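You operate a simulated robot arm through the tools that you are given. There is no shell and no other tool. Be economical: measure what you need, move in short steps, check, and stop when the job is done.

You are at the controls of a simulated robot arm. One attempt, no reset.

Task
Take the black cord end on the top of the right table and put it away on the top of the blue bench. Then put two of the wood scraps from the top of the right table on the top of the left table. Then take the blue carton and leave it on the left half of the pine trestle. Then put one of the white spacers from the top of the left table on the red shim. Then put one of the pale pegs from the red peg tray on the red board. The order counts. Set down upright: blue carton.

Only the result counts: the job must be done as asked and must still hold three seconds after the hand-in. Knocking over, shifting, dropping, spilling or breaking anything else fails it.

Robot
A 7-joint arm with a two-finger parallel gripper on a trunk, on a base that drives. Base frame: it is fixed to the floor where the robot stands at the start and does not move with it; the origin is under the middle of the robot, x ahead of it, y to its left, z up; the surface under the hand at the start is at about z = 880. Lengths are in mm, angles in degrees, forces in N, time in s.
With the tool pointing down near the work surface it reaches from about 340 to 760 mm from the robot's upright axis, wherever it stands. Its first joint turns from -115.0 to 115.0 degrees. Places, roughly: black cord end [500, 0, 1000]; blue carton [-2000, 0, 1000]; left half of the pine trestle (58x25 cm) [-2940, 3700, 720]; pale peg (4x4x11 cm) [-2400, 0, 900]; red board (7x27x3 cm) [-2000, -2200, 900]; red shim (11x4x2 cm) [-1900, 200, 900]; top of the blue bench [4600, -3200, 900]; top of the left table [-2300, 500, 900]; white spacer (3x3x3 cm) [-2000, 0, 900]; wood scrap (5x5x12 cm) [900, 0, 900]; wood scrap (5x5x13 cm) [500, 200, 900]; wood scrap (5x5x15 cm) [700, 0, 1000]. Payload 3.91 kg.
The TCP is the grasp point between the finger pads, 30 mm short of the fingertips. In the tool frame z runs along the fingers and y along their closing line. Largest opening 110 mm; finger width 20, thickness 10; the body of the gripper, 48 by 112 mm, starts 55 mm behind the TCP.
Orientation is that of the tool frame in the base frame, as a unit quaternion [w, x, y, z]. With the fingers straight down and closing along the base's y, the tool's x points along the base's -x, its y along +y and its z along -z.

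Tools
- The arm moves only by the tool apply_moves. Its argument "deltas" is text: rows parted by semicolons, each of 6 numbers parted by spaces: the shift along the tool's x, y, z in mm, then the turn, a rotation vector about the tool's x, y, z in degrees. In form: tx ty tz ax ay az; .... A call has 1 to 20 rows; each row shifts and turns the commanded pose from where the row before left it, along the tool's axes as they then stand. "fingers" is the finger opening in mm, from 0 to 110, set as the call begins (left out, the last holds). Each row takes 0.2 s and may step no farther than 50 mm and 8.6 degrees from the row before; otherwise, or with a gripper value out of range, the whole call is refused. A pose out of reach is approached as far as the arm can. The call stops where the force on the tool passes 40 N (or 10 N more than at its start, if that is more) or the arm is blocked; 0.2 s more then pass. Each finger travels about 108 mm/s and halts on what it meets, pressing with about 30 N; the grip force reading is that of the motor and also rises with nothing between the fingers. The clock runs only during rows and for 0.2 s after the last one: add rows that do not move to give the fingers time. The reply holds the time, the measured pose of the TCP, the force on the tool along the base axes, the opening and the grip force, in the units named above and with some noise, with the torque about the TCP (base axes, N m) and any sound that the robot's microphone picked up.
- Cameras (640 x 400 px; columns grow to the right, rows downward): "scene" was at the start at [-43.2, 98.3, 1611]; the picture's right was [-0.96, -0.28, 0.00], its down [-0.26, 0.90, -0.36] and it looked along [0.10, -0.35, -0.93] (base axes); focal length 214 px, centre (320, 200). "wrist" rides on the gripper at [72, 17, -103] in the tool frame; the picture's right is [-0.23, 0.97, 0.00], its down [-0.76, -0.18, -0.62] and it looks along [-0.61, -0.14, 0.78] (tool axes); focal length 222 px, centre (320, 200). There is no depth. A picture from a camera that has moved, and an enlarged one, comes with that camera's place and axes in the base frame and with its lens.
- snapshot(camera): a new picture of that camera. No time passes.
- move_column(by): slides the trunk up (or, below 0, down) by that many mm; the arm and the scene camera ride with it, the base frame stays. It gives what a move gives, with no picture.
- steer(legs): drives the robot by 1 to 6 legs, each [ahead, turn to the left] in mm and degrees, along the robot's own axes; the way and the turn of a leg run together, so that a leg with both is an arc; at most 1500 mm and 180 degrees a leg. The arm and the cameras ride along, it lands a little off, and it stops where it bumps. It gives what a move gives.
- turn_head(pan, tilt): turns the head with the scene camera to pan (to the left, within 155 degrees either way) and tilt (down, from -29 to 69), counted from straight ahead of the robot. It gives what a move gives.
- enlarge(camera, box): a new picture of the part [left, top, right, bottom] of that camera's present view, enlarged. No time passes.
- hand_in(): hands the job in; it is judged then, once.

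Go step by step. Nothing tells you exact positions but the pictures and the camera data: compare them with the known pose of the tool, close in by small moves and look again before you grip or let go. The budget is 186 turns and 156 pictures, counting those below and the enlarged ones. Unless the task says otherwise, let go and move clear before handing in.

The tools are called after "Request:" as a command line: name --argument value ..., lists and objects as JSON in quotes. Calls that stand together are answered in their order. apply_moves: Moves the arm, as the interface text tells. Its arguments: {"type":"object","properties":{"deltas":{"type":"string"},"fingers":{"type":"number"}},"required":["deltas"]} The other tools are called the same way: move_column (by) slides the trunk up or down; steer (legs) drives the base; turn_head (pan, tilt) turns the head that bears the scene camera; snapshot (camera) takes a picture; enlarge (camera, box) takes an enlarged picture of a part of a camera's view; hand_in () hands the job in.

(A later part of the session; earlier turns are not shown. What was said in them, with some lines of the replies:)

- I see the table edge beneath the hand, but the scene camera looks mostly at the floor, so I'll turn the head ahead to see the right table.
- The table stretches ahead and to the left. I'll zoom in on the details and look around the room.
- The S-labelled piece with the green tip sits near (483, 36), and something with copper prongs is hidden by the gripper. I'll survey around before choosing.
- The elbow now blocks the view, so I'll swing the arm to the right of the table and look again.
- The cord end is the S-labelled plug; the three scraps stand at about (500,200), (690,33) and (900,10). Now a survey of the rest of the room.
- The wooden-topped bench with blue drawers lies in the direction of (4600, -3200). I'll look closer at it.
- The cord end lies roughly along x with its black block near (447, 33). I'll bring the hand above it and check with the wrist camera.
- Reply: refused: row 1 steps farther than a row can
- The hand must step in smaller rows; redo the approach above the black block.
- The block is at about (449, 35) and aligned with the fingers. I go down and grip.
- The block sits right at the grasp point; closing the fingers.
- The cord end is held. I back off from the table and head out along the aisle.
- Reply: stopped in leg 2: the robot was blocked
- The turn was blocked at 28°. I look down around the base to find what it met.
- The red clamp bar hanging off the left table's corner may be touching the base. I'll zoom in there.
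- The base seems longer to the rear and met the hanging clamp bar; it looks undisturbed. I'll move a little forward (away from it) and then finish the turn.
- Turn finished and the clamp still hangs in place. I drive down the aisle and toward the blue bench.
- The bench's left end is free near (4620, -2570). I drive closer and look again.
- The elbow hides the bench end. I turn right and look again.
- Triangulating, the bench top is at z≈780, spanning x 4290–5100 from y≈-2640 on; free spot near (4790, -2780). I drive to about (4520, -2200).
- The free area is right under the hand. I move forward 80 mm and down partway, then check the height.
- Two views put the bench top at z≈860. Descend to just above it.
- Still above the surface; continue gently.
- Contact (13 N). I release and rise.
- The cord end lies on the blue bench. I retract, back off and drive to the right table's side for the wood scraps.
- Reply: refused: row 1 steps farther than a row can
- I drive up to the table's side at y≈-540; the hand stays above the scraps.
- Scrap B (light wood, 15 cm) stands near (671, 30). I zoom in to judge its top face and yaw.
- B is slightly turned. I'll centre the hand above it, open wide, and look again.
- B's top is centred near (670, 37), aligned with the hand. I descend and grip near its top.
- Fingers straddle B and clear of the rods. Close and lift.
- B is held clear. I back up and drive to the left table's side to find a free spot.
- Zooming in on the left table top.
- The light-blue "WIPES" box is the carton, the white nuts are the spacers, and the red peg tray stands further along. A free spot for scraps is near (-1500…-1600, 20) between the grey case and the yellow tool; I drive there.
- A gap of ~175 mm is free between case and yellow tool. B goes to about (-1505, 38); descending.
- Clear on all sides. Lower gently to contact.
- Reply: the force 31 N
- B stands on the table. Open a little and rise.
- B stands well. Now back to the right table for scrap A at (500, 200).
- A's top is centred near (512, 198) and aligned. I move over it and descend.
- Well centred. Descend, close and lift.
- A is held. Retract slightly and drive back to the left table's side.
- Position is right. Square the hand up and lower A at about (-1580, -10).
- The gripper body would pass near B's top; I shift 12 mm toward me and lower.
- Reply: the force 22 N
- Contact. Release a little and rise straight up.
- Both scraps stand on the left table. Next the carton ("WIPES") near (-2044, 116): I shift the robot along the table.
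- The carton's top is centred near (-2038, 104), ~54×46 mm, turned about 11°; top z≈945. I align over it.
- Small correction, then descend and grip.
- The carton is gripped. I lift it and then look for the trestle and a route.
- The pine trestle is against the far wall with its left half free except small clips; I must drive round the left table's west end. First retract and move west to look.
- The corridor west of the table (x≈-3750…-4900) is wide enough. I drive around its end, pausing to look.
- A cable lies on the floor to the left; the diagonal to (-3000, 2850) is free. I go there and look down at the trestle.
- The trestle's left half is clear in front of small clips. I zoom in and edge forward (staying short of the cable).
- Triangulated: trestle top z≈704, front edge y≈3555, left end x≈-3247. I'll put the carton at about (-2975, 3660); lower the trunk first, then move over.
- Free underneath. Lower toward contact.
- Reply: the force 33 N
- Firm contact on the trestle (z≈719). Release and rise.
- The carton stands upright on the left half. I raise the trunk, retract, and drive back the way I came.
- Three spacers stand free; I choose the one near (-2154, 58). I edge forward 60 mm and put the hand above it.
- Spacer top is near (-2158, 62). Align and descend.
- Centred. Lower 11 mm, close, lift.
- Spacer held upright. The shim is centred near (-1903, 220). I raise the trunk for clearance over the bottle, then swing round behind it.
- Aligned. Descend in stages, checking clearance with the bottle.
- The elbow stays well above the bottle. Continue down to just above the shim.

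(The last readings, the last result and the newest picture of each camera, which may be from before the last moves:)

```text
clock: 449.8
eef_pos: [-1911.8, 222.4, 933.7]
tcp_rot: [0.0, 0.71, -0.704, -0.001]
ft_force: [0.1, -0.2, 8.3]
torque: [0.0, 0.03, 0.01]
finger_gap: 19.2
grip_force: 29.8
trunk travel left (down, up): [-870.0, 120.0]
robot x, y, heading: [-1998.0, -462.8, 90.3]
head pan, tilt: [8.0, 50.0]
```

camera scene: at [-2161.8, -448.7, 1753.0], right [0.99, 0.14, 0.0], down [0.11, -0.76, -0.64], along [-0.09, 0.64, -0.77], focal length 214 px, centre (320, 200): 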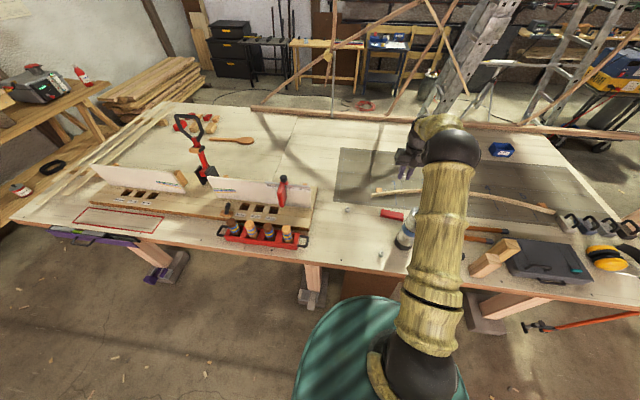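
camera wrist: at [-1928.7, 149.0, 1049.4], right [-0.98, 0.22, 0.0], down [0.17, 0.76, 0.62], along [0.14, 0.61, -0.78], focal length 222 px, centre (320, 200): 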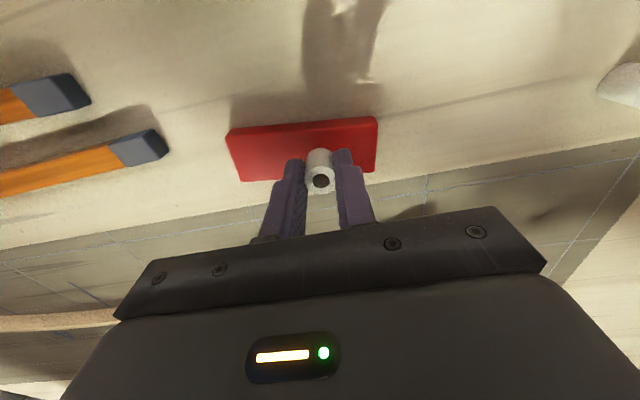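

Contact on the shim. Open gently and rise straight up.

Request:
apply_moves --deltas "0 0 0 0 0 0; 0 0 0 0 0 0; 0 0 -20 0 0 0; 0 0 -40 0 0 0; 0 0 -50 0 0 0; 0 0 -50 0 0 0; 0 0 -50 0 0 0; 0 0 -50 0 0 0; 0 0 0 0 0 0" --fingers 50

Request:
snapshot --camera "wrist"

Request:
enlarge --camera "scene" --box '[340, 170, 420, 270]'

Request:
enlarge --camera "scene" --box '[440, 210, 560, 300]'

```text
clock: 451.8
eef_pos: [-1910.3, 222.2, 1192.6]
tcp_rot: [0.0, 0.71, -0.704, -0.001]
ft_force: [-0.2, 0.6, -0.3]
torque: [-0.01, 0.0, 0.0]
finger_gap: 50.0
grip_force: 0.0
trunk travel left (down, up): [-870.0, 120.0]
robot x, y, heading: [-1996.4, -464.3, 90.1]
head pan, tilt: [8.0, 50.0]
```

```text
48 pictures are left
camera wrist: at [-1927.6, 149.1, 1296.4], right [-0.98, 0.22, 0.0], down [0.17, 0.76, 0.62], along [0.14, 0.61, -0.78], focal length 222 px, centre (320, 200)
```

wrist: 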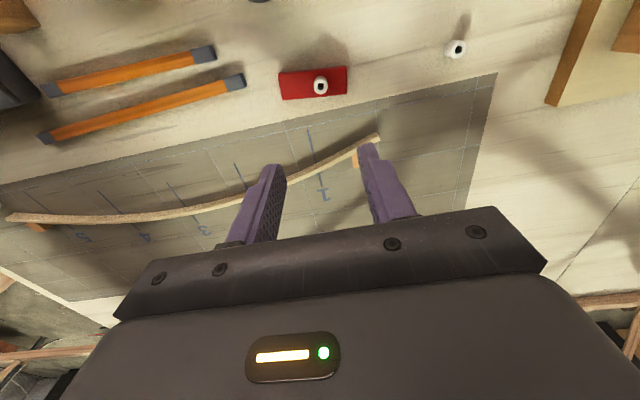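

```text
4.00 times, centred on (380, 220) of scene
camera zoom: at [-2162.0, -447.1, 1752.9], right [0.99, 0.14, 0.0], down [0.11, -0.76, -0.64], along [-0.09, 0.64, -0.77], focal length 858 px, centre (80, 120)
```

zoom: 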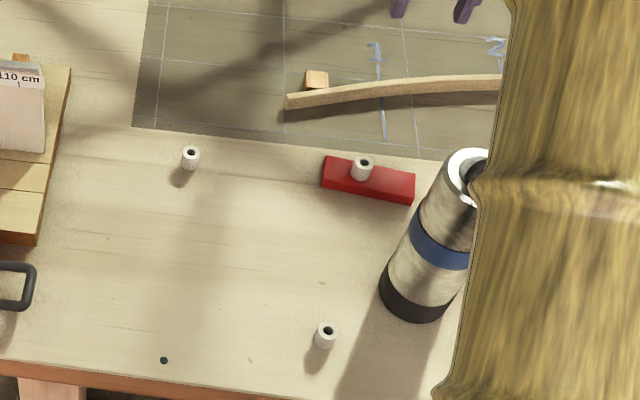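

```text
4.44 times, centred on (500, 255) of scene
camera zoom: at [-2162.0, -447.1, 1752.9], right [0.99, 0.14, 0.0], down [0.11, -0.76, -0.64], along [-0.09, 0.64, -0.77], focal length 953 px, centre (-480, -44)
```

zoom: 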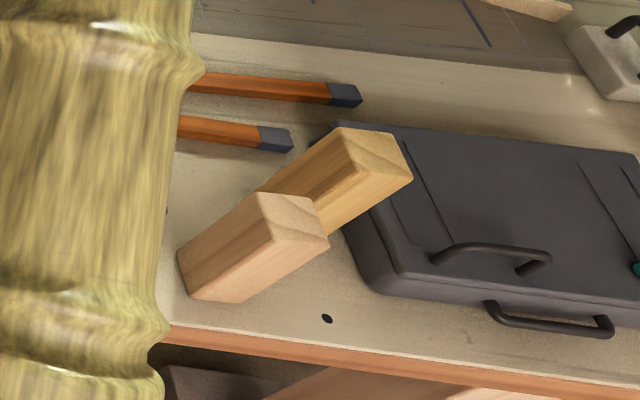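

The spacer sits on the shim and everything else is intact. Next the pale peg: I swing the hand back around to above the red tray.

Request:
apply_moves --deltas "0 45 0 0 0 0; 0 45 0 0 0 0; 0 45 0 0 0 0; 0 45 0 0 0 0; 0 45 0 0 0 0; 45 0 0 0 0 0; 45 0 0 0 0 0; 45 0 0 0 0 0; 45 0 0 0 0 0; 45 0 0 0 0 0; 0 45 0 0 0 0; 0 45 0 0 0 0; 0 45 0 0 0 0; 0 45 0 0 0 0; 0 0 0 0 0 0" --fingers 70

Request:
snapshot --camera "wrist"

Request:
snapshot --camera "scene"

```text
clock: 455.0
eef_pos: [-2314.0, -8.2, 1192.1]
tcp_rot: [0.001, 0.71, -0.704, 0.0]
ft_force: [-0.4, -0.4, 0.6]
torque: [-0.02, 0.05, 0.02]
finger_gap: 70.1
grip_force: 0.0
trunk travel left (down, up): [-870.0, 120.0]
robot x, y, heading: [-1998.2, -463.3, 90.2]
head pan, tilt: [8.0, 50.0]
```

```text
45 pictures are left
camera wrist: at [-2330.1, -80.8, 1295.9], right [-0.98, 0.22, 0.0], down [0.17, 0.76, 0.62], along [0.14, 0.61, -0.78], focal length 222 px, centre (320, 200)
```

wrist: 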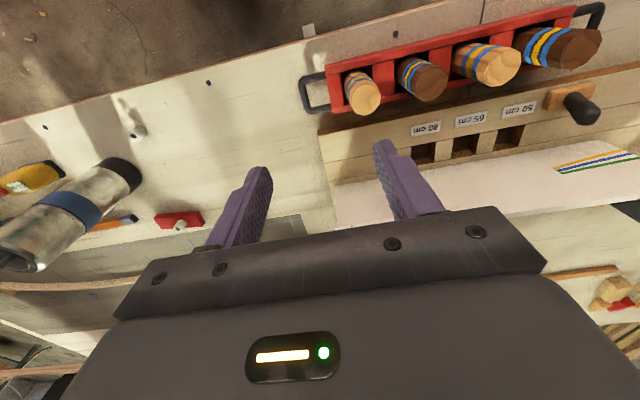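

```text
44 pictures are left
camera scene: at [-2161.1, -448.0, 1753.1], right [0.99, 0.14, 0.0], down [0.11, -0.76, -0.64], along [-0.09, 0.64, -0.77], focal length 214 px, centre (320, 200)
```

scene: 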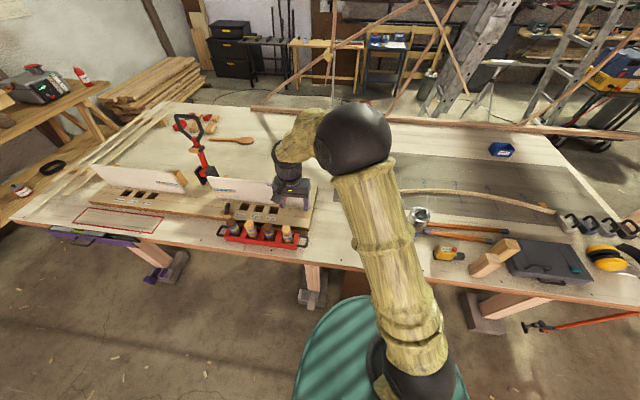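

The rightmost pale peg is near (-2369, 5). I centre above it, lower partway, and zoom.

Request:
apply_moves --deltas "-10 45 0 0 0 0; 0 10 0 0 0 0; 0 0 40 0 0 0; 0 0 40 0 0 0; 0 0 0 0 0 0"

Request:
snapshot --camera "wrist"

Request:
enlarge --camera "scene" --box '[210, 170, 330, 260]'

```text
clock: 456.2
eef_pos: [-2370.7, 1.3, 1112.3]
tcp_rot: [0.0, 0.71, -0.704, 0.0]
ft_force: [-0.1, 0.7, 0.7]
torque: [-0.01, -0.02, 0.01]
finger_gap: 70.0
grip_force: 0.0
trunk travel left (down, up): [-870.0, 120.0]
robot x, y, heading: [-2002.8, -460.9, 90.1]
head pan, tilt: [8.0, 50.0]
```

```text
43 pictures are left
camera wrist: at [-2386.4, -70.8, 1214.8], right [-0.98, 0.22, 0.0], down [0.17, 0.76, 0.62], along [0.14, 0.61, -0.78], focal length 222 px, centre (320, 200)
```

wrist: 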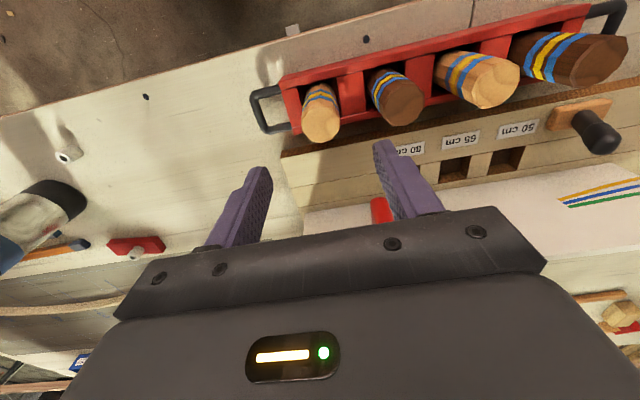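

```text
4.44 times, centred on (270, 215) of scene
camera zoom: at [-2162.3, -448.3, 1753.0], right [0.99, 0.14, 0.0], down [0.11, -0.76, -0.64], along [-0.09, 0.64, -0.77], focal length 953 px, centre (542, 133)
```

zoom: 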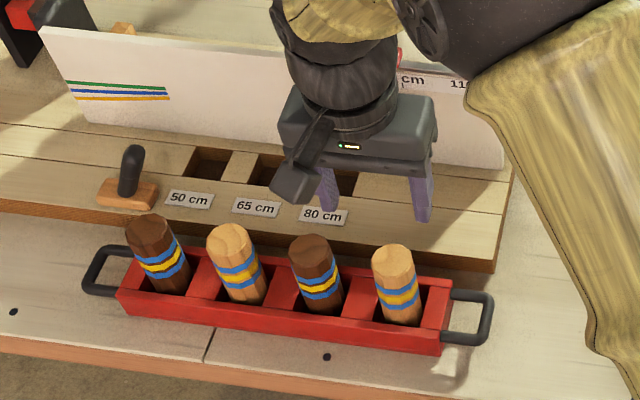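

Peg top is near (-2369, 12, 983). Adjust and lower partway, check again.

Request:
apply_moves --deltas "-9 -1 40 0 0 0; 0 0 40 0 0 0; 0 0 12 0 0 0; 0 0 0 0 0 0"

Request:
snapshot --camera "wrist"

Request:
enlarge --camera "scene" --box '[210, 170, 330, 260]'

```text
clock: 457.2
eef_pos: [-2369.7, 12.2, 1019.7]
tcp_rot: [-0.001, 0.71, -0.704, 0.001]
ft_force: [-0.4, 0.2, -0.4]
torque: [0.0, 0.0, 0.04]
finger_gap: 70.0
grip_force: 0.1
trunk travel left (down, up): [-870.0, 120.0]
robot x, y, heading: [-1994.1, -465.0, 90.3]
head pan, tilt: [8.0, 50.0]
```

```text
41 pictures are left
camera wrist: at [-2385.1, -61.4, 1123.0], right [-0.98, 0.22, 0.0], down [0.17, 0.76, 0.62], along [0.14, 0.61, -0.78], focal length 222 px, centre (320, 200)
```

wrist: 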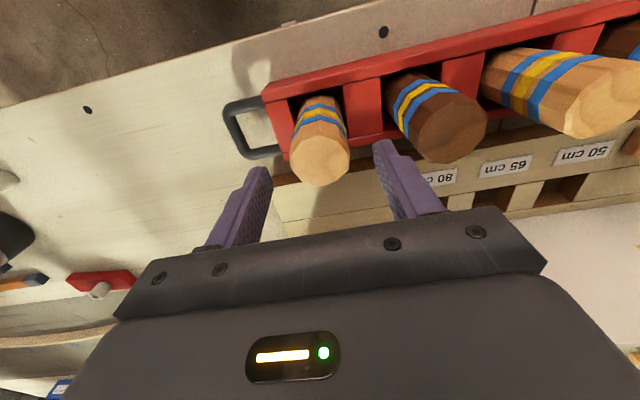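

```text
4.44 times, centred on (270, 215) of scene
camera zoom: at [-2162.2, -448.1, 1752.9], right [0.99, 0.14, 0.0], down [0.11, -0.76, -0.64], along [-0.09, 0.64, -0.77], focal length 953 px, centre (542, 133)
```

zoom: 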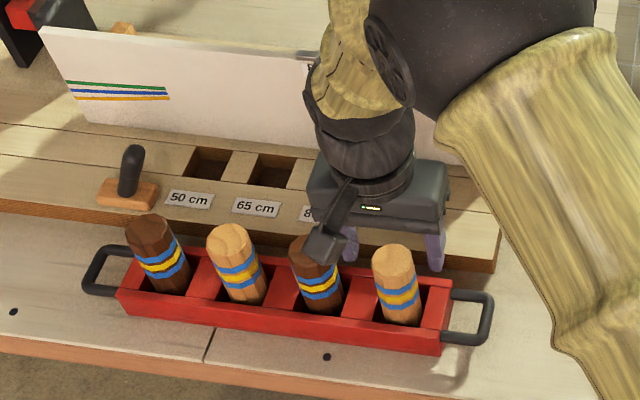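

Well centred; reduce the opening to 60 for clearance to the neighbour, descend and grip.

Request:
apply_moves --deltas "0 0 0 0 0 0; 0 0 30 0 0 0; 0 0 27 0 0 0; 0 0 0 0 0 0" --fingers 60

Request:
snapshot --camera "wrist"

```text
clock: 458.2
eef_pos: [-2368.3, 11.3, 963.8]
tcp_rot: [0.0, 0.71, -0.704, 0.0]
ft_force: [-0.3, 0.2, 0.4]
torque: [-0.01, -0.01, 0.01]
finger_gap: 59.8
grip_force: 0.0
trunk travel left (down, up): [-870.0, 120.0]
robot x, y, heading: [-2004.5, -464.0, 90.4]
head pan, tilt: [8.0, 50.0]
```

```text
39 pictures are left
camera wrist: at [-2385.3, -61.8, 1066.3], right [-0.98, 0.22, 0.0], down [0.17, 0.76, 0.62], along [0.14, 0.61, -0.78], focal length 222 px, centre (320, 200)
```

wrist: 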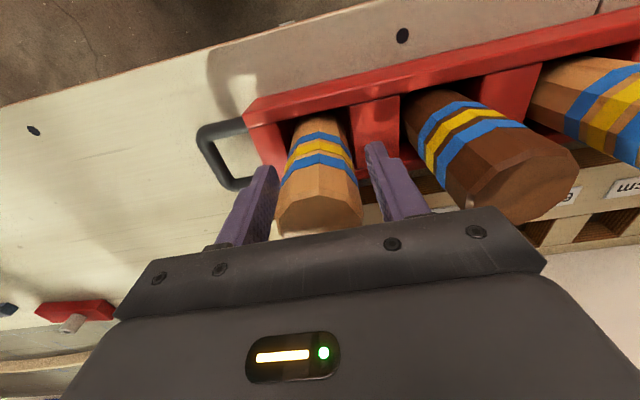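

Request:
apply_moves --deltas "0 0 0 0 0 0; 0 0 0 0 0 0; 0 0 0 0 0 0; 0 0 0 0 0 0" --fingers 20

Request:
apply_moves --deltas "0 0 -10 0 0 0; 0 0 -30 0 0 0; 0 0 -40 0 0 0; 0 0 -50 0 0 0; 0 0 -50 0 0 0; 0 0 -50 0 0 0; 0 0 -50 0 0 0; 0 0 0 0 0 0"

Request:
snapshot --camera "wrist"

Request:
enlarge --camera "scene" --box '[210, 140, 370, 260]'

```text
clock: 459.2
eef_pos: [-2368.5, 10.7, 962.6]
tcp_rot: [0.001, 0.71, -0.705, -0.001]
ft_force: [0.1, -0.7, -0.5]
torque: [0.03, -0.01, -0.01]
finger_gap: 38.8
grip_force: 30.2
trunk travel left (down, up): [-870.0, 120.0]
robot x, y, heading: [-2000.0, -461.5, 90.2]
head pan, tilt: [8.0, 50.0]
```

```text
clock: 461.0
eef_pos: [-2369.1, 10.0, 1243.3]
tcp_rot: [0.0, 0.71, -0.704, 0.001]
ft_force: [-0.7, 0.0, -1.5]
torque: [0.02, -0.01, -0.01]
finger_gap: 39.1
grip_force: 30.1
trunk travel left (down, up): [-870.0, 120.0]
robot x, y, heading: [-1999.9, -460.0, 89.9]
head pan, tilt: [8.0, 50.0]
```

```text
38 pictures are left
camera wrist: at [-2386.6, -61.5, 1347.2], right [-0.98, 0.22, 0.0], down [0.17, 0.76, 0.62], along [0.14, 0.61, -0.78], focal length 222 px, centre (320, 200)
```

wrist: 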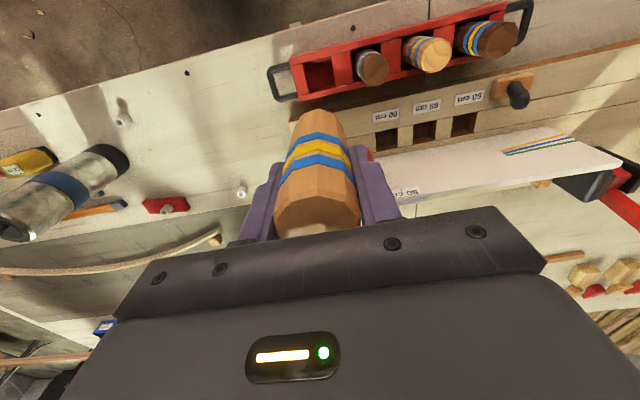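

```text
3.33 times, centred on (290, 200) of scene
camera zoom: at [-2162.9, -447.3, 1752.8], right [0.99, 0.14, 0.0], down [0.11, -0.76, -0.64], along [-0.09, 0.64, -0.77], focal length 715 px, centre (420, 200)
```

zoom: 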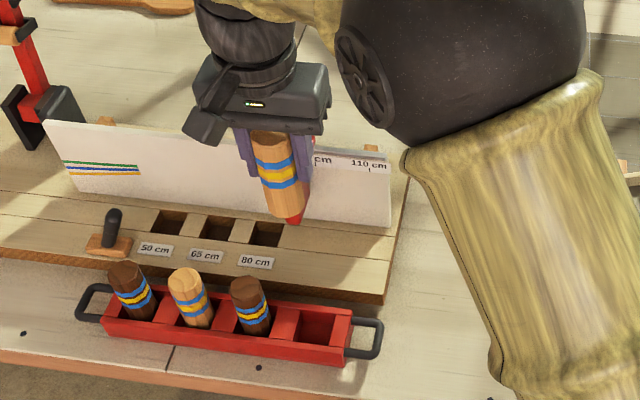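

The peg is held. I back away, centre the hand in front of the robot, and turn toward the table with the red board.

Request:
steer --legs '[[-440, 0]]'

Request:
apply_moves --deltas "0 -48 0 0 0 0; 0 -48 0 0 0 0; 0 -48 0 0 0 0; 0 -48 0 0 0 0; 0 -48 0 0 0 0; 0 -48 0 0 0 0; 0 -48 0 0 0 0; 0 -30 0 0 0 0; 0 0 0 0 0 0"

Request:
steer --legs '[[0, 180], [350, 0]]'

Request:
turn_head --pan 8 --tilt 40

Request:
snapshot --camera "scene"

```text
clock: 464.1
eef_pos: [-2368.3, -431.5, 1242.7]
tcp_rot: [0.0, 0.712, -0.703, 0.0]
ft_force: [0.0, -0.3, -1.5]
torque: [-0.01, -0.01, -0.01]
finger_gap: 39.0
grip_force: 30.2
trunk travel left (down, up): [-870.0, 120.0]
robot x, y, heading: [-2001.0, -902.3, 90.3]
head pan, tilt: [8.0, 50.0]
```

```text
clock: 466.1
eef_pos: [-2002.2, -425.4, 1244.3]
tcp_rot: [0.0, 0.711, -0.703, 0.0]
ft_force: [-0.5, 0.2, -0.6]
torque: [-0.01, 0.08, 0.0]
finger_gap: 38.8
grip_force: 29.5
trunk travel left (down, up): [-870.0, 120.0]
robot x, y, heading: [-2000.8, -904.5, 90.4]
head pan, tilt: [8.0, 50.0]
```

```text
clock: 479.4
eef_pos: [-1992.9, -1730.0, 1244.2]
tcp_rot: [0.001, 0.704, 0.71, -0.001]
ft_force: [0.4, -0.4, -0.5]
torque: [-0.01, -0.01, 0.0]
finger_gap: 38.9
grip_force: 29.7
trunk travel left (down, up): [-870.0, 120.0]
robot x, y, heading: [-1997.9, -1253.5, -89.8]
head pan, tilt: [8.0, 50.0]
```

```text
clock: 480.1
eef_pos: [-1993.2, -1730.8, 1243.1]
tcp_rot: [0.0, 0.705, 0.71, 0.0]
ft_force: [-1.0, 0.0, -1.2]
torque: [0.0, 0.03, 0.0]
finger_gap: 38.7
grip_force: 30.0
trunk travel left (down, up): [-870.0, 120.0]
robot x, y, heading: [-2000.1, -1251.2, -89.7]
head pan, tilt: [8.0, 40.0]
```

```text
36 pictures are left
camera scene: at [-1829.0, -1277.2, 1767.1], right [-0.99, -0.15, 0.0], down [-0.09, 0.64, -0.77], along [0.11, -0.76, -0.64], focal length 214 px, centre (320, 200)
```

scene: 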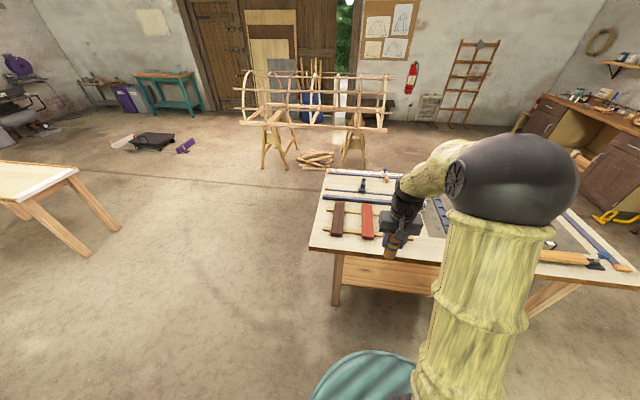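

Request:
enlarge --camera "scene" --box '[290, 150, 450, 270]'

```text
3.33 times, centred on (370, 210) of scene
camera zoom: at [-1829.0, -1277.2, 1767.1], right [-0.99, -0.15, 0.0], down [-0.09, 0.64, -0.77], along [0.11, -0.76, -0.64], focal length 715 px, centre (153, 167)
```

zoom: 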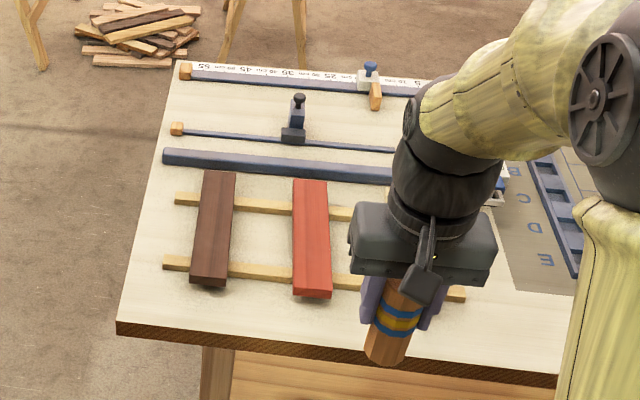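

The red board lies near (-1968, -2140), on two sticks. I drive 280 mm closer and look from above.

Request:
steer --legs '[[280, 0]]'

Request:
turn_head --pan 5 --tilt 55

Request:
snapshot --camera "scene"

Request:
snapshot --camera "wrist"

```text
clock: 482.3
eef_pos: [-1991.6, -2007.1, 1241.7]
tcp_rot: [0.0, 0.705, 0.709, 0.0]
ft_force: [-0.1, -0.2, -1.1]
torque: [-0.01, 0.01, 0.04]
finger_gap: 38.7
grip_force: 29.3
trunk travel left (down, up): [-870.0, 120.0]
robot x, y, heading: [-1990.7, -1529.5, -89.5]
head pan, tilt: [8.0, 40.0]
```

```text
clock: 483.1
eef_pos: [-1991.1, -2006.7, 1242.8]
tcp_rot: [-0.001, 0.704, 0.71, 0.0]
ft_force: [0.6, -0.2, -0.7]
torque: [-0.01, 0.02, 0.0]
finger_gap: 38.8
grip_force: 29.8
trunk travel left (down, up): [-870.0, 120.0]
robot x, y, heading: [-1991.9, -1528.1, -89.6]
head pan, tilt: [5.0, 55.0]
```

```text
34 pictures are left
camera scene: at [-1833.1, -1540.3, 1746.5], right [-1.0, -0.09, 0.0], down [-0.08, 0.82, -0.57], along [0.05, -0.57, -0.82], focal length 214 px, centre (320, 200)
```

scene: 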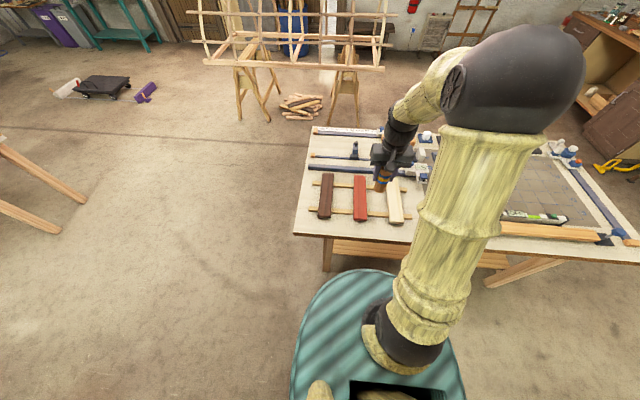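

```text
33 pictures are left
camera wrist: at [-1975.1, -1933.9, 1347.1], right [0.98, -0.22, 0.0], down [-0.17, -0.76, 0.62], along [-0.14, -0.61, -0.78], focal length 222 px, centre (320, 200)
```

wrist: 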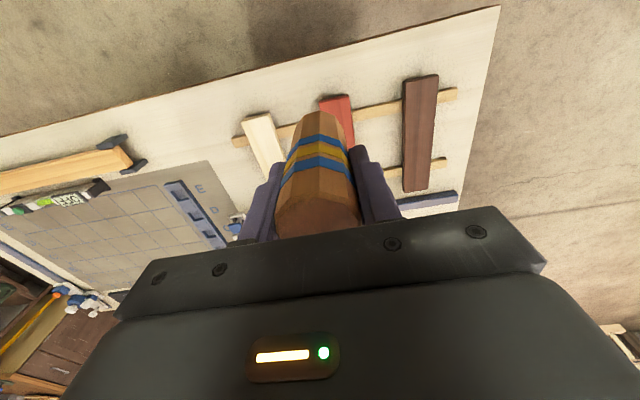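

The red board is the middle one, centred near (-1973, -2165). I move over it and lower the trunk.

Request:
apply_moves --deltas "-45 5 0 0 0 0; -45 5 0 0 0 0; -45 5 0 0 0 0; -20 3 0 0 0 0; 0 0 0 0 0 0"

Request:
move_column --by -120

Request:
snapshot --camera "scene"

Request:
snapshot --camera "wrist"

```text
clock: 484.3
eef_pos: [-1973.2, -2161.3, 1244.2]
tcp_rot: [0.001, 0.705, 0.709, 0.0]
ft_force: [0.0, 1.1, -1.0]
torque: [0.01, -0.02, -0.02]
finger_gap: 38.7
grip_force: 30.2
trunk travel left (down, up): [-870.0, 120.0]
robot x, y, heading: [-1994.2, -1531.8, -89.8]
head pan, tilt: [5.0, 55.0]
```

```text
clock: 485.8
eef_pos: [-1973.1, -2160.8, 1124.4]
tcp_rot: [-0.001, 0.705, 0.71, 0.001]
ft_force: [-0.3, -0.5, -0.7]
torque: [-0.03, -0.01, 0.01]
finger_gap: 38.8
grip_force: 30.3
trunk travel left (down, up): [-750.0, 240.0]
robot x, y, heading: [-1991.4, -1527.2, -89.7]
head pan, tilt: [5.0, 55.0]
```

```text
32 pictures are left
camera scene: at [-1833.1, -1540.3, 1626.5], right [-1.0, -0.09, 0.0], down [-0.08, 0.82, -0.57], along [0.05, -0.57, -0.82], focal length 214 px, centre (320, 200)
```

scene: 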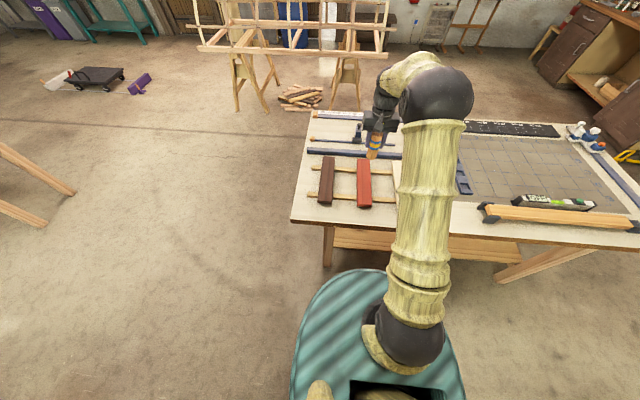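

```text
31 pictures are left
camera wrist: at [-1955.7, -2088.0, 1227.7], right [0.98, -0.22, 0.0], down [-0.17, -0.76, 0.62], along [-0.14, -0.61, -0.78], focal length 222 px, centre (320, 200)
```

wrist: 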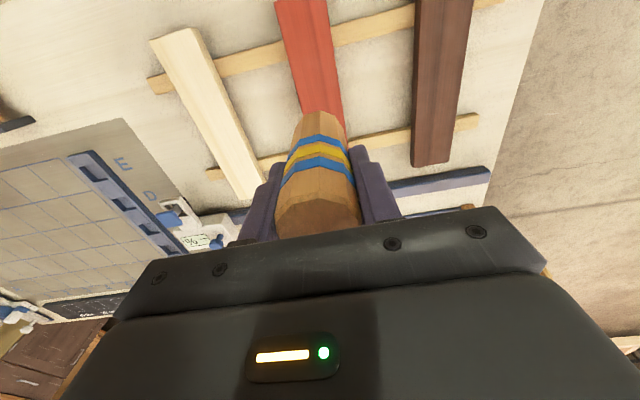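

The board's centre line is at x≈-1973, right under the peg. Lower in stages.

Request:
apply_moves --deltas "0 0 40 0 0 0; 0 0 40 0 0 0; 0 0 20 0 0 0; 0 0 0 0 0 0"

Request:
snapshot --camera "wrist"

Request:
enlarge --camera "scene" --box '[300, 110, 420, 220]'

```text
clock: 486.8
eef_pos: [-1972.3, -2160.4, 1023.9]
tcp_rot: [0.001, 0.705, 0.709, 0.0]
ft_force: [0.3, -0.1, -0.8]
torque: [-0.04, -0.01, 0.04]
finger_gap: 39.1
grip_force: 29.8
trunk travel left (down, up): [-750.0, 240.0]
robot x, y, heading: [-1993.7, -1523.5, -89.8]
head pan, tilt: [5.0, 55.0]
```

```text
30 pictures are left
camera wrist: at [-1955.6, -2087.6, 1127.0], right [0.98, -0.22, 0.0], down [-0.17, -0.76, 0.62], along [-0.14, -0.61, -0.78], focal length 222 px, centre (320, 200)
```

wrist: 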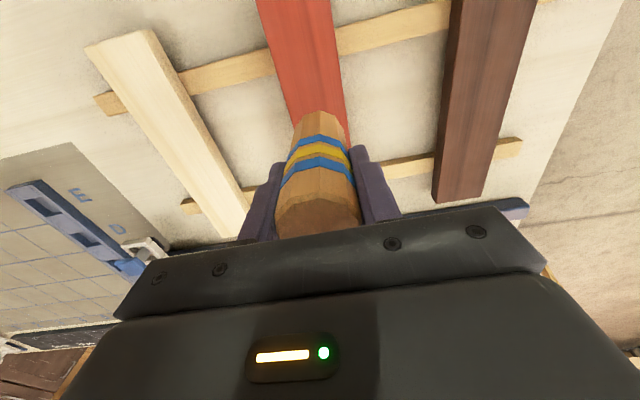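

```text
3.64 times, centred on (360, 165) of scene
camera zoom: at [-1833.1, -1540.3, 1626.5], right [-1.0, -0.09, 0.0], down [-0.08, 0.82, -0.57], along [0.05, -0.57, -0.82], focal length 780 px, centre (174, 327)
```

zoom: 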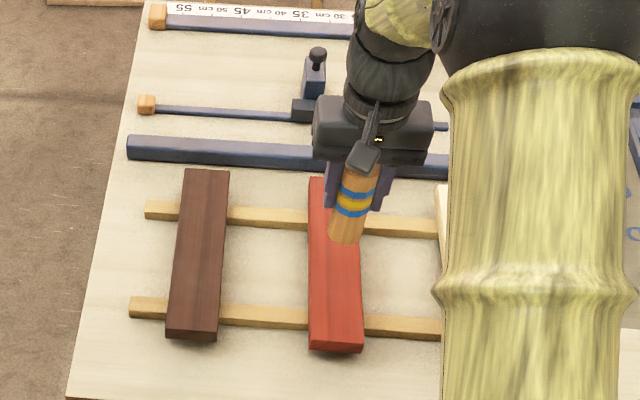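

Request:
apply_moves --deltas "0 0 10 0 0 0; 0 0 4 0 0 0; 0 0 0 0 0 0"

Request:
apply_moves --deltas "0 0 3 0 0 0; 0 0 3 0 0 0; 0 0 0 0 0 0"

Request:
apply_moves --deltas "0 0 3 0 0 0; 0 0 0 0 0 0"

Request:
enlarge --camera "scene" --box '[330, 140, 400, 210]'

```text
clock: 487.6
eef_pos: [-1972.9, -2159.9, 1009.7]
tcp_rot: [0.0, 0.705, 0.709, 0.0]
ft_force: [1.0, 1.0, 0.0]
torque: [-0.02, 0.02, 0.05]
finger_gap: 39.0
grip_force: 30.1
trunk travel left (down, up): [-750.0, 240.0]
robot x, y, heading: [-1990.7, -1525.4, -89.5]
head pan, tilt: [5.0, 55.0]
```

```text
clock: 488.4
eef_pos: [-1972.2, -2160.1, 1003.5]
tcp_rot: [0.0, 0.705, 0.709, -0.001]
ft_force: [0.5, 0.7, -0.8]
torque: [-0.02, 0.01, -0.01]
finger_gap: 39.1
grip_force: 29.7
trunk travel left (down, up): [-750.0, 240.0]
robot x, y, heading: [-1993.1, -1532.0, -89.9]
head pan, tilt: [5.0, 55.0]
```

```text
clock: 489.0
eef_pos: [-1974.1, -2160.1, 1000.7]
tcp_rot: [0.001, 0.705, 0.71, 0.0]
ft_force: [-1.1, 0.1, -0.3]
torque: [-0.02, 0.04, 0.0]
finger_gap: 39.0
grip_force: 30.4
trunk travel left (down, up): [-750.0, 240.0]
robot x, y, heading: [-1994.1, -1526.4, -90.0]
head pan, tilt: [5.0, 55.0]
```

```text
5.71 times, centred on (365, 175) of scene
camera zoom: at [-1833.1, -1540.4, 1626.4], right [-1.0, -0.09, 0.0], down [-0.08, 0.82, -0.57], along [0.05, -0.57, -0.82], focal length 1226 px, centre (63, 343)
```

zoom: 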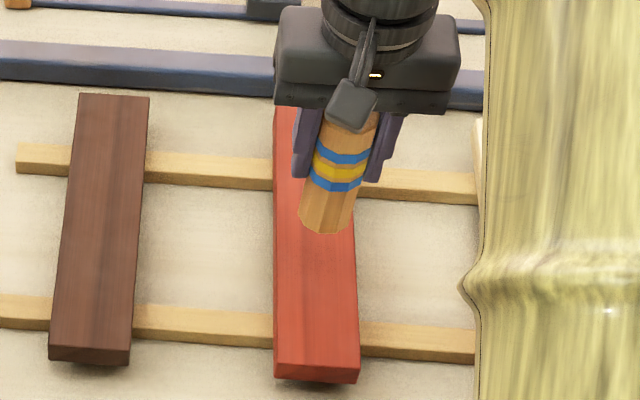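

Request:
apply_moves --deltas "0 0 3 0 0 0; 0 0 3 0 0 0; 0 0 0 0 0 0"

Request:
apply_moves --deltas "0 0 2.5 0 0 0; 0 0 2.5 0 0 0; 0 0 0 0 0 0"

Request:
enlarge --camera "scene" --box '[330, 140, 400, 210]'

```text
clock: 489.8
eef_pos: [-1972.1, -2161.2, 994.9]
tcp_rot: [0.0, 0.704, 0.71, -0.001]
ft_force: [-0.5, -0.4, -0.3]
torque: [0.0, -0.02, 0.01]
finger_gap: 38.7
grip_force: 29.6
trunk travel left (down, up): [-750.0, 240.0]
robot x, y, heading: [-1994.9, -1525.6, -89.8]
head pan, tilt: [5.0, 55.0]
```

```text
clock: 490.6
eef_pos: [-1973.1, -2161.0, 988.7]
tcp_rot: [0.001, 0.704, 0.71, 0.0]
ft_force: [-0.3, 0.2, -0.5]
torque: [0.01, -0.01, 0.02]
finger_gap: 38.7
grip_force: 30.5
trunk travel left (down, up): [-750.0, 240.0]
robot x, y, heading: [-1997.3, -1524.1, -89.5]
head pan, tilt: [5.0, 55.0]
```

```text
5.71 times, centred on (365, 175) of scene
camera zoom: at [-1833.1, -1540.4, 1626.4], right [-1.0, -0.09, 0.0], down [-0.08, 0.82, -0.57], along [0.05, -0.57, -0.82], focal length 1226 px, centre (63, 343)
```

zoom: 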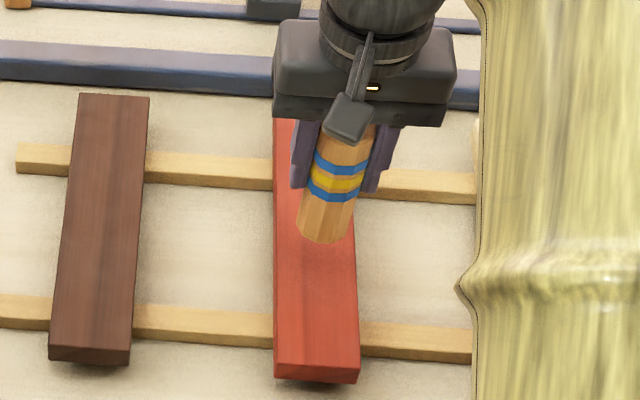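

Request:
apply_moves --deltas "0 0 2.5 0 0 0; 0 0 2.5 0 0 0; 0 0 0 0 0 0"

Request:
apply_moves --deltas "0 0 2.5 0 0 0; 0 0 0 0 0 0"

Request:
apply_moves --deltas "0 0 2.5 0 0 0; 0 0 0 0 0 0"

```text
clock: 491.4
eef_pos: [-1972.9, -2159.4, 985.2]
tcp_rot: [-0.001, 0.705, 0.709, 0.0]
ft_force: [0.6, 0.1, 0.1]
torque: [0.02, -0.02, -0.01]
finger_gap: 39.2
grip_force: 29.9
trunk travel left (down, up): [-750.0, 240.0]
robot x, y, heading: [-1992.5, -1530.8, -89.6]
head pan, tilt: [5.0, 55.0]
```

```text
clock: 492.0
eef_pos: [-1972.9, -2160.2, 982.3]
tcp_rot: [0.0, 0.705, 0.71, 0.001]
ft_force: [0.2, 0.1, -0.4]
torque: [0.0, 0.01, 0.05]
finger_gap: 38.9
grip_force: 29.9
trunk travel left (down, up): [-750.0, 240.0]
robot x, y, heading: [-1993.5, -1527.7, -89.8]
head pan, tilt: [5.0, 55.0]
```

```text
clock: 492.6
eef_pos: [-1972.9, -2160.9, 979.8]
tcp_rot: [0.001, 0.705, 0.709, 0.0]
ft_force: [1.3, 0.0, -1.5]
torque: [0.0, 0.02, 0.0]
finger_gap: 38.8
grip_force: 30.4
trunk travel left (down, up): [-750.0, 240.0]
robot x, y, heading: [-1993.9, -1528.7, -89.7]
head pan, tilt: [5.0, 55.0]
```

Request:
apply_moves --deltas "0 0 2.5 0 0 0; 0 0 0 0 0 0"

Request:
apply_moves --deltas "0 0 2.5 0 0 0; 0 0 0 0 0 0"

Request:
enlarge --camera "scene" --box '[330, 140, 400, 210]'

```text
clock: 493.2
eef_pos: [-1973.0, -2160.4, 977.8]
tcp_rot: [0.0, 0.705, 0.709, 0.0]
ft_force: [0.8, 0.4, -0.4]
torque: [0.0, -0.05, 0.02]
finger_gap: 39.0
grip_force: 30.2
trunk travel left (down, up): [-750.0, 240.0]
robot x, y, heading: [-1993.0, -1527.4, -89.3]
head pan, tilt: [5.0, 55.0]
```

```text
clock: 493.8
eef_pos: [-1972.9, -2160.2, 974.6]
tcp_rot: [0.0, 0.704, 0.71, 0.0]
ft_force: [-0.5, 0.4, -1.5]
torque: [-0.01, 0.02, -0.01]
finger_gap: 38.9
grip_force: 30.2
trunk travel left (down, up): [-750.0, 240.0]
robot x, y, heading: [-1997.1, -1530.0, -89.7]
head pan, tilt: [5.0, 55.0]
```

```text
5.71 times, centred on (365, 175) of scene
camera zoom: at [-1833.1, -1540.4, 1626.4], right [-1.0, -0.09, 0.0], down [-0.08, 0.82, -0.57], along [0.05, -0.57, -0.82], focal length 1226 px, centre (63, 343)
```

zoom: 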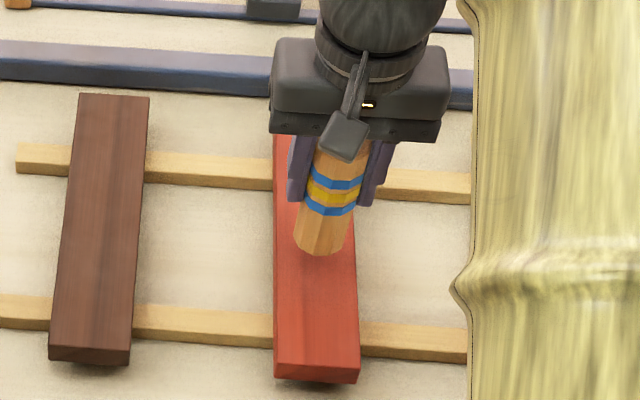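

Not yet in contact; keep lowering gently.

Request:
apply_moves --deltas "0 0 2.5 0 0 0; 0 0 2.5 0 0 0; 0 0 0 0 0 0"

Request:
apply_moves --deltas "0 0 2.5 0 0 0; 0 0 2.5 0 0 0; 0 0 0 0 0 0"

Request:
enlarge --camera "scene" --box '[330, 140, 400, 210]'

```text
clock: 494.6
eef_pos: [-1972.0, -2159.2, 969.2]
tcp_rot: [0.001, 0.705, 0.709, 0.0]
ft_force: [0.4, -0.2, -2.3]
torque: [0.0, 0.02, 0.0]
finger_gap: 38.9
grip_force: 30.1
trunk travel left (down, up): [-750.0, 240.0]
robot x, y, heading: [-1993.2, -1528.4, -89.7]
head pan, tilt: [5.0, 55.0]
```

```text
clock: 495.4
eef_pos: [-1972.5, -2159.9, 965.5]
tcp_rot: [0.0, 0.704, 0.71, 0.0]
ft_force: [1.1, 0.2, -0.6]
torque: [-0.05, -0.04, -0.04]
finger_gap: 39.0
grip_force: 30.0
trunk travel left (down, up): [-750.0, 240.0]
robot x, y, heading: [-1992.4, -1527.3, -89.5]
head pan, tilt: [5.0, 55.0]
```

```text
5.71 times, centred on (365, 175) of scene
camera zoom: at [-1833.1, -1540.4, 1626.4], right [-1.0, -0.09, 0.0], down [-0.08, 0.82, -0.57], along [0.05, -0.57, -0.82], focal length 1226 px, centre (63, 343)
```

zoom: 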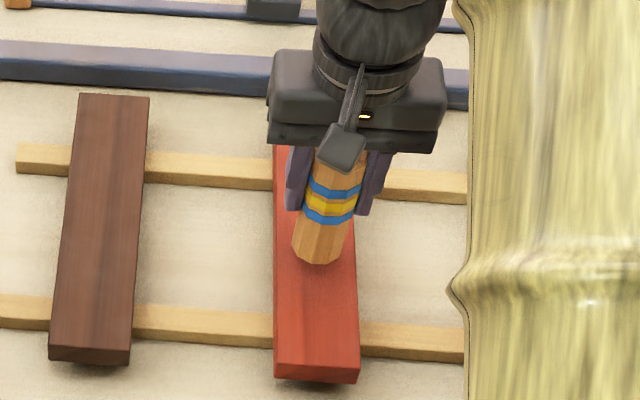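

Request:
apply_moves --deltas "0 0 2.5 0 0 0; 0 0 2.5 0 0 0; 0 0 0 0 0 0"

Request:
apply_moves --deltas "0 0 2.5 0 0 0; 0 0 0 0 0 0"

Request:
apply_moves --deltas "0 0 2.5 0 0 0; 0 0 0 0 0 0"

Request:
apply_moves --deltas "0 0 2.5 0 0 0; 0 0 0 0 0 0"

```text
clock: 496.2
eef_pos: [-1972.4, -2160.4, 960.4]
tcp_rot: [0.0, 0.705, 0.709, 0.001]
ft_force: [0.5, 0.0, -2.7]
torque: [-0.02, -0.01, -0.01]
finger_gap: 38.9
grip_force: 30.5
trunk travel left (down, up): [-750.0, 240.0]
robot x, y, heading: [-1993.1, -1525.6, -89.7]
head pan, tilt: [5.0, 55.0]
```

```text
clock: 496.8
eef_pos: [-1971.8, -2161.0, 959.0]
tcp_rot: [0.0, 0.705, 0.709, 0.001]
ft_force: [-0.3, 0.3, -1.2]
torque: [0.01, 0.0, -0.03]
finger_gap: 38.7
grip_force: 30.2
trunk travel left (down, up): [-750.0, 240.0]
robot x, y, heading: [-1993.8, -1528.6, -89.8]
head pan, tilt: [5.0, 55.0]
```

```text
clock: 497.4
eef_pos: [-1973.0, -2160.1, 955.0]
tcp_rot: [-0.001, 0.705, 0.71, 0.0]
ft_force: [0.2, -0.1, -1.8]
torque: [-0.01, 0.0, 0.01]
finger_gap: 39.0
grip_force: 30.3
trunk travel left (down, up): [-750.0, 240.0]
robot x, y, heading: [-1995.0, -1528.0, -89.6]
head pan, tilt: [5.0, 55.0]
```

```text
clock: 498.0
eef_pos: [-1972.3, -2160.0, 952.2]
tcp_rot: [0.0, 0.704, 0.71, 0.0]
ft_force: [-0.7, -0.5, 1.2]
torque: [0.05, -0.05, 0.01]
finger_gap: 39.1
grip_force: 30.2
trunk travel left (down, up): [-750.0, 240.0]
robot x, y, heading: [-1994.1, -1526.2, -89.6]
head pan, tilt: [5.0, 55.0]
```

Request:
apply_moves --deltas "0 0 2 0 0 0; 0 0 0 0 0 0"

Request:
enlarge --camera "scene" --box '[330, 140, 400, 210]'

Request:
snapshot --camera "wrist"

```text
clock: 498.6
eef_pos: [-1972.3, -2159.5, 952.1]
tcp_rot: [0.002, 0.704, 0.71, -0.002]
ft_force: [-0.6, -0.7, 16.4]
torque: [0.15, 0.05, 0.02]
finger_gap: 38.8
grip_force: 30.8
trunk travel left (down, up): [-750.0, 240.0]
robot x, y, heading: [-1993.6, -1528.2, -89.6]
head pan, tilt: [5.0, 55.0]
```

```text
5.71 times, centred on (365, 175) of scene
camera zoom: at [-1833.2, -1538.3, 1626.7], right [-1.0, -0.09, 0.0], down [-0.08, 0.81, -0.57], along [0.05, -0.57, -0.82], focal length 1226 px, centre (63, 343)
```

zoom: 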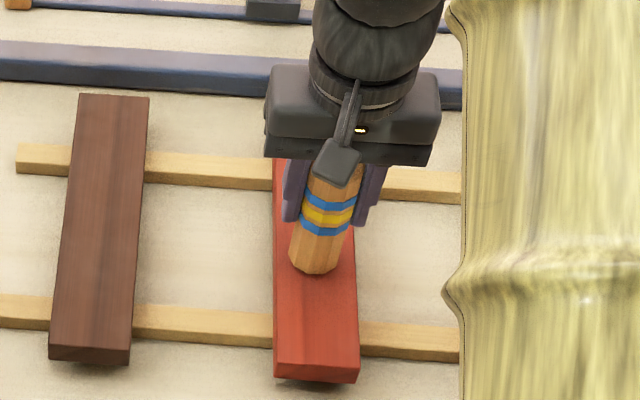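

```text
23 pictures are left
camera wrist: at [-1955.9, -2087.2, 1055.9], right [0.98, -0.22, 0.0], down [-0.17, -0.76, 0.63], along [-0.14, -0.61, -0.78], focal length 222 px, centre (320, 200)
```

wrist: 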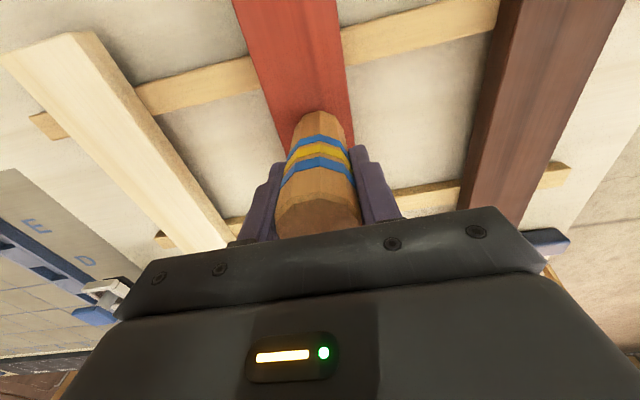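

The peg stands on the red board with firm contact. Release and rise.

Request:
apply_moves --deltas "0 0 0 0 0 0; 0 0 0 0 0 0; 0 0 -20 0 0 0; 0 0 -40 0 0 0; 0 0 -50 0 0 0; 0 0 -50 0 0 0; 0 0 -50 0 0 0; 0 0 -50 0 0 0; 0 0 0 0 0 0" --fingers 70

Request:
snapshot --camera "wrist"

Request:
enlarge --camera "scene" --box '[300, 110, 420, 220]'

```text
clock: 500.6
eef_pos: [-1972.7, -2160.8, 1211.3]
tcp_rot: [0.0, 0.705, 0.71, 0.0]
ft_force: [0.6, 0.0, 0.5]
torque: [0.02, -0.02, 0.01]
finger_gap: 70.2
grip_force: 0.1
trunk travel left (down, up): [-750.0, 240.0]
robot x, y, heading: [-1992.4, -1530.1, -89.8]
head pan, tilt: [5.0, 55.0]
```

```text
22 pictures are left
camera wrist: at [-1955.3, -2088.3, 1315.3], right [0.98, -0.22, 0.0], down [-0.17, -0.76, 0.62], along [-0.14, -0.61, -0.78], focal length 222 px, centre (320, 200)
```

wrist: 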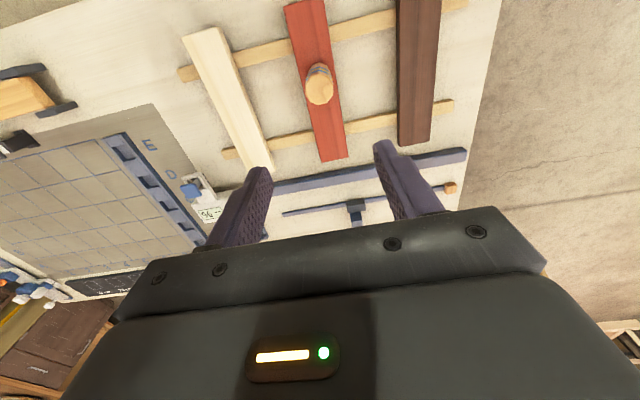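

```text
3.64 times, centred on (360, 165) of scene
camera zoom: at [-1833.1, -1540.6, 1626.4], right [-1.0, -0.09, 0.0], down [-0.08, 0.82, -0.57], along [0.05, -0.57, -0.82], focal length 780 px, centre (174, 327)
```

zoom: 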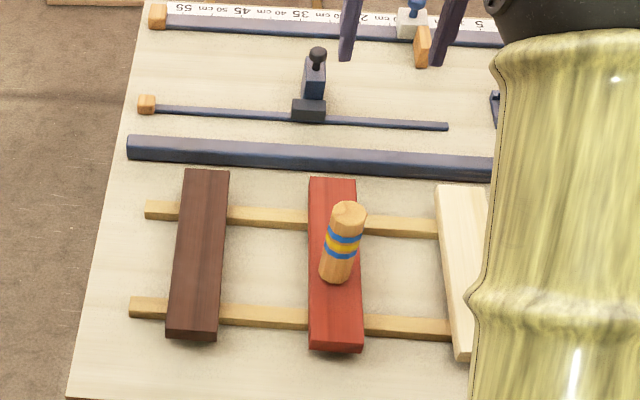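

The peg stands upright on the red board and the hand is clear; all five steps are done in order, so I hand in.

Request:
hand_in

```text
The job is handed in.
```

I finished all five steps in the order you asked and handed the job in; no verdict has come back yet.

- **Cord end:** the black cord end is on the top of the blue bench, at its free left end.
- **Wood scraps:** the 15 cm and 13 cm scraps are standing on the top of the left table, between the grey case and the yellow tool.
- **Blue carton:** I took the light-blue "WIPES" box to be the carton. It is upright on the left half of the pine trestle.
- **White spacer:** one spacer is standing on the red shim.
- **Pale peg:** one pale peg is standing on the red board.

Early on, a turn stopped when the base was blocked, probably by the red clamp hanging off the left table's corner. The clamp still looked in place in the next picture.
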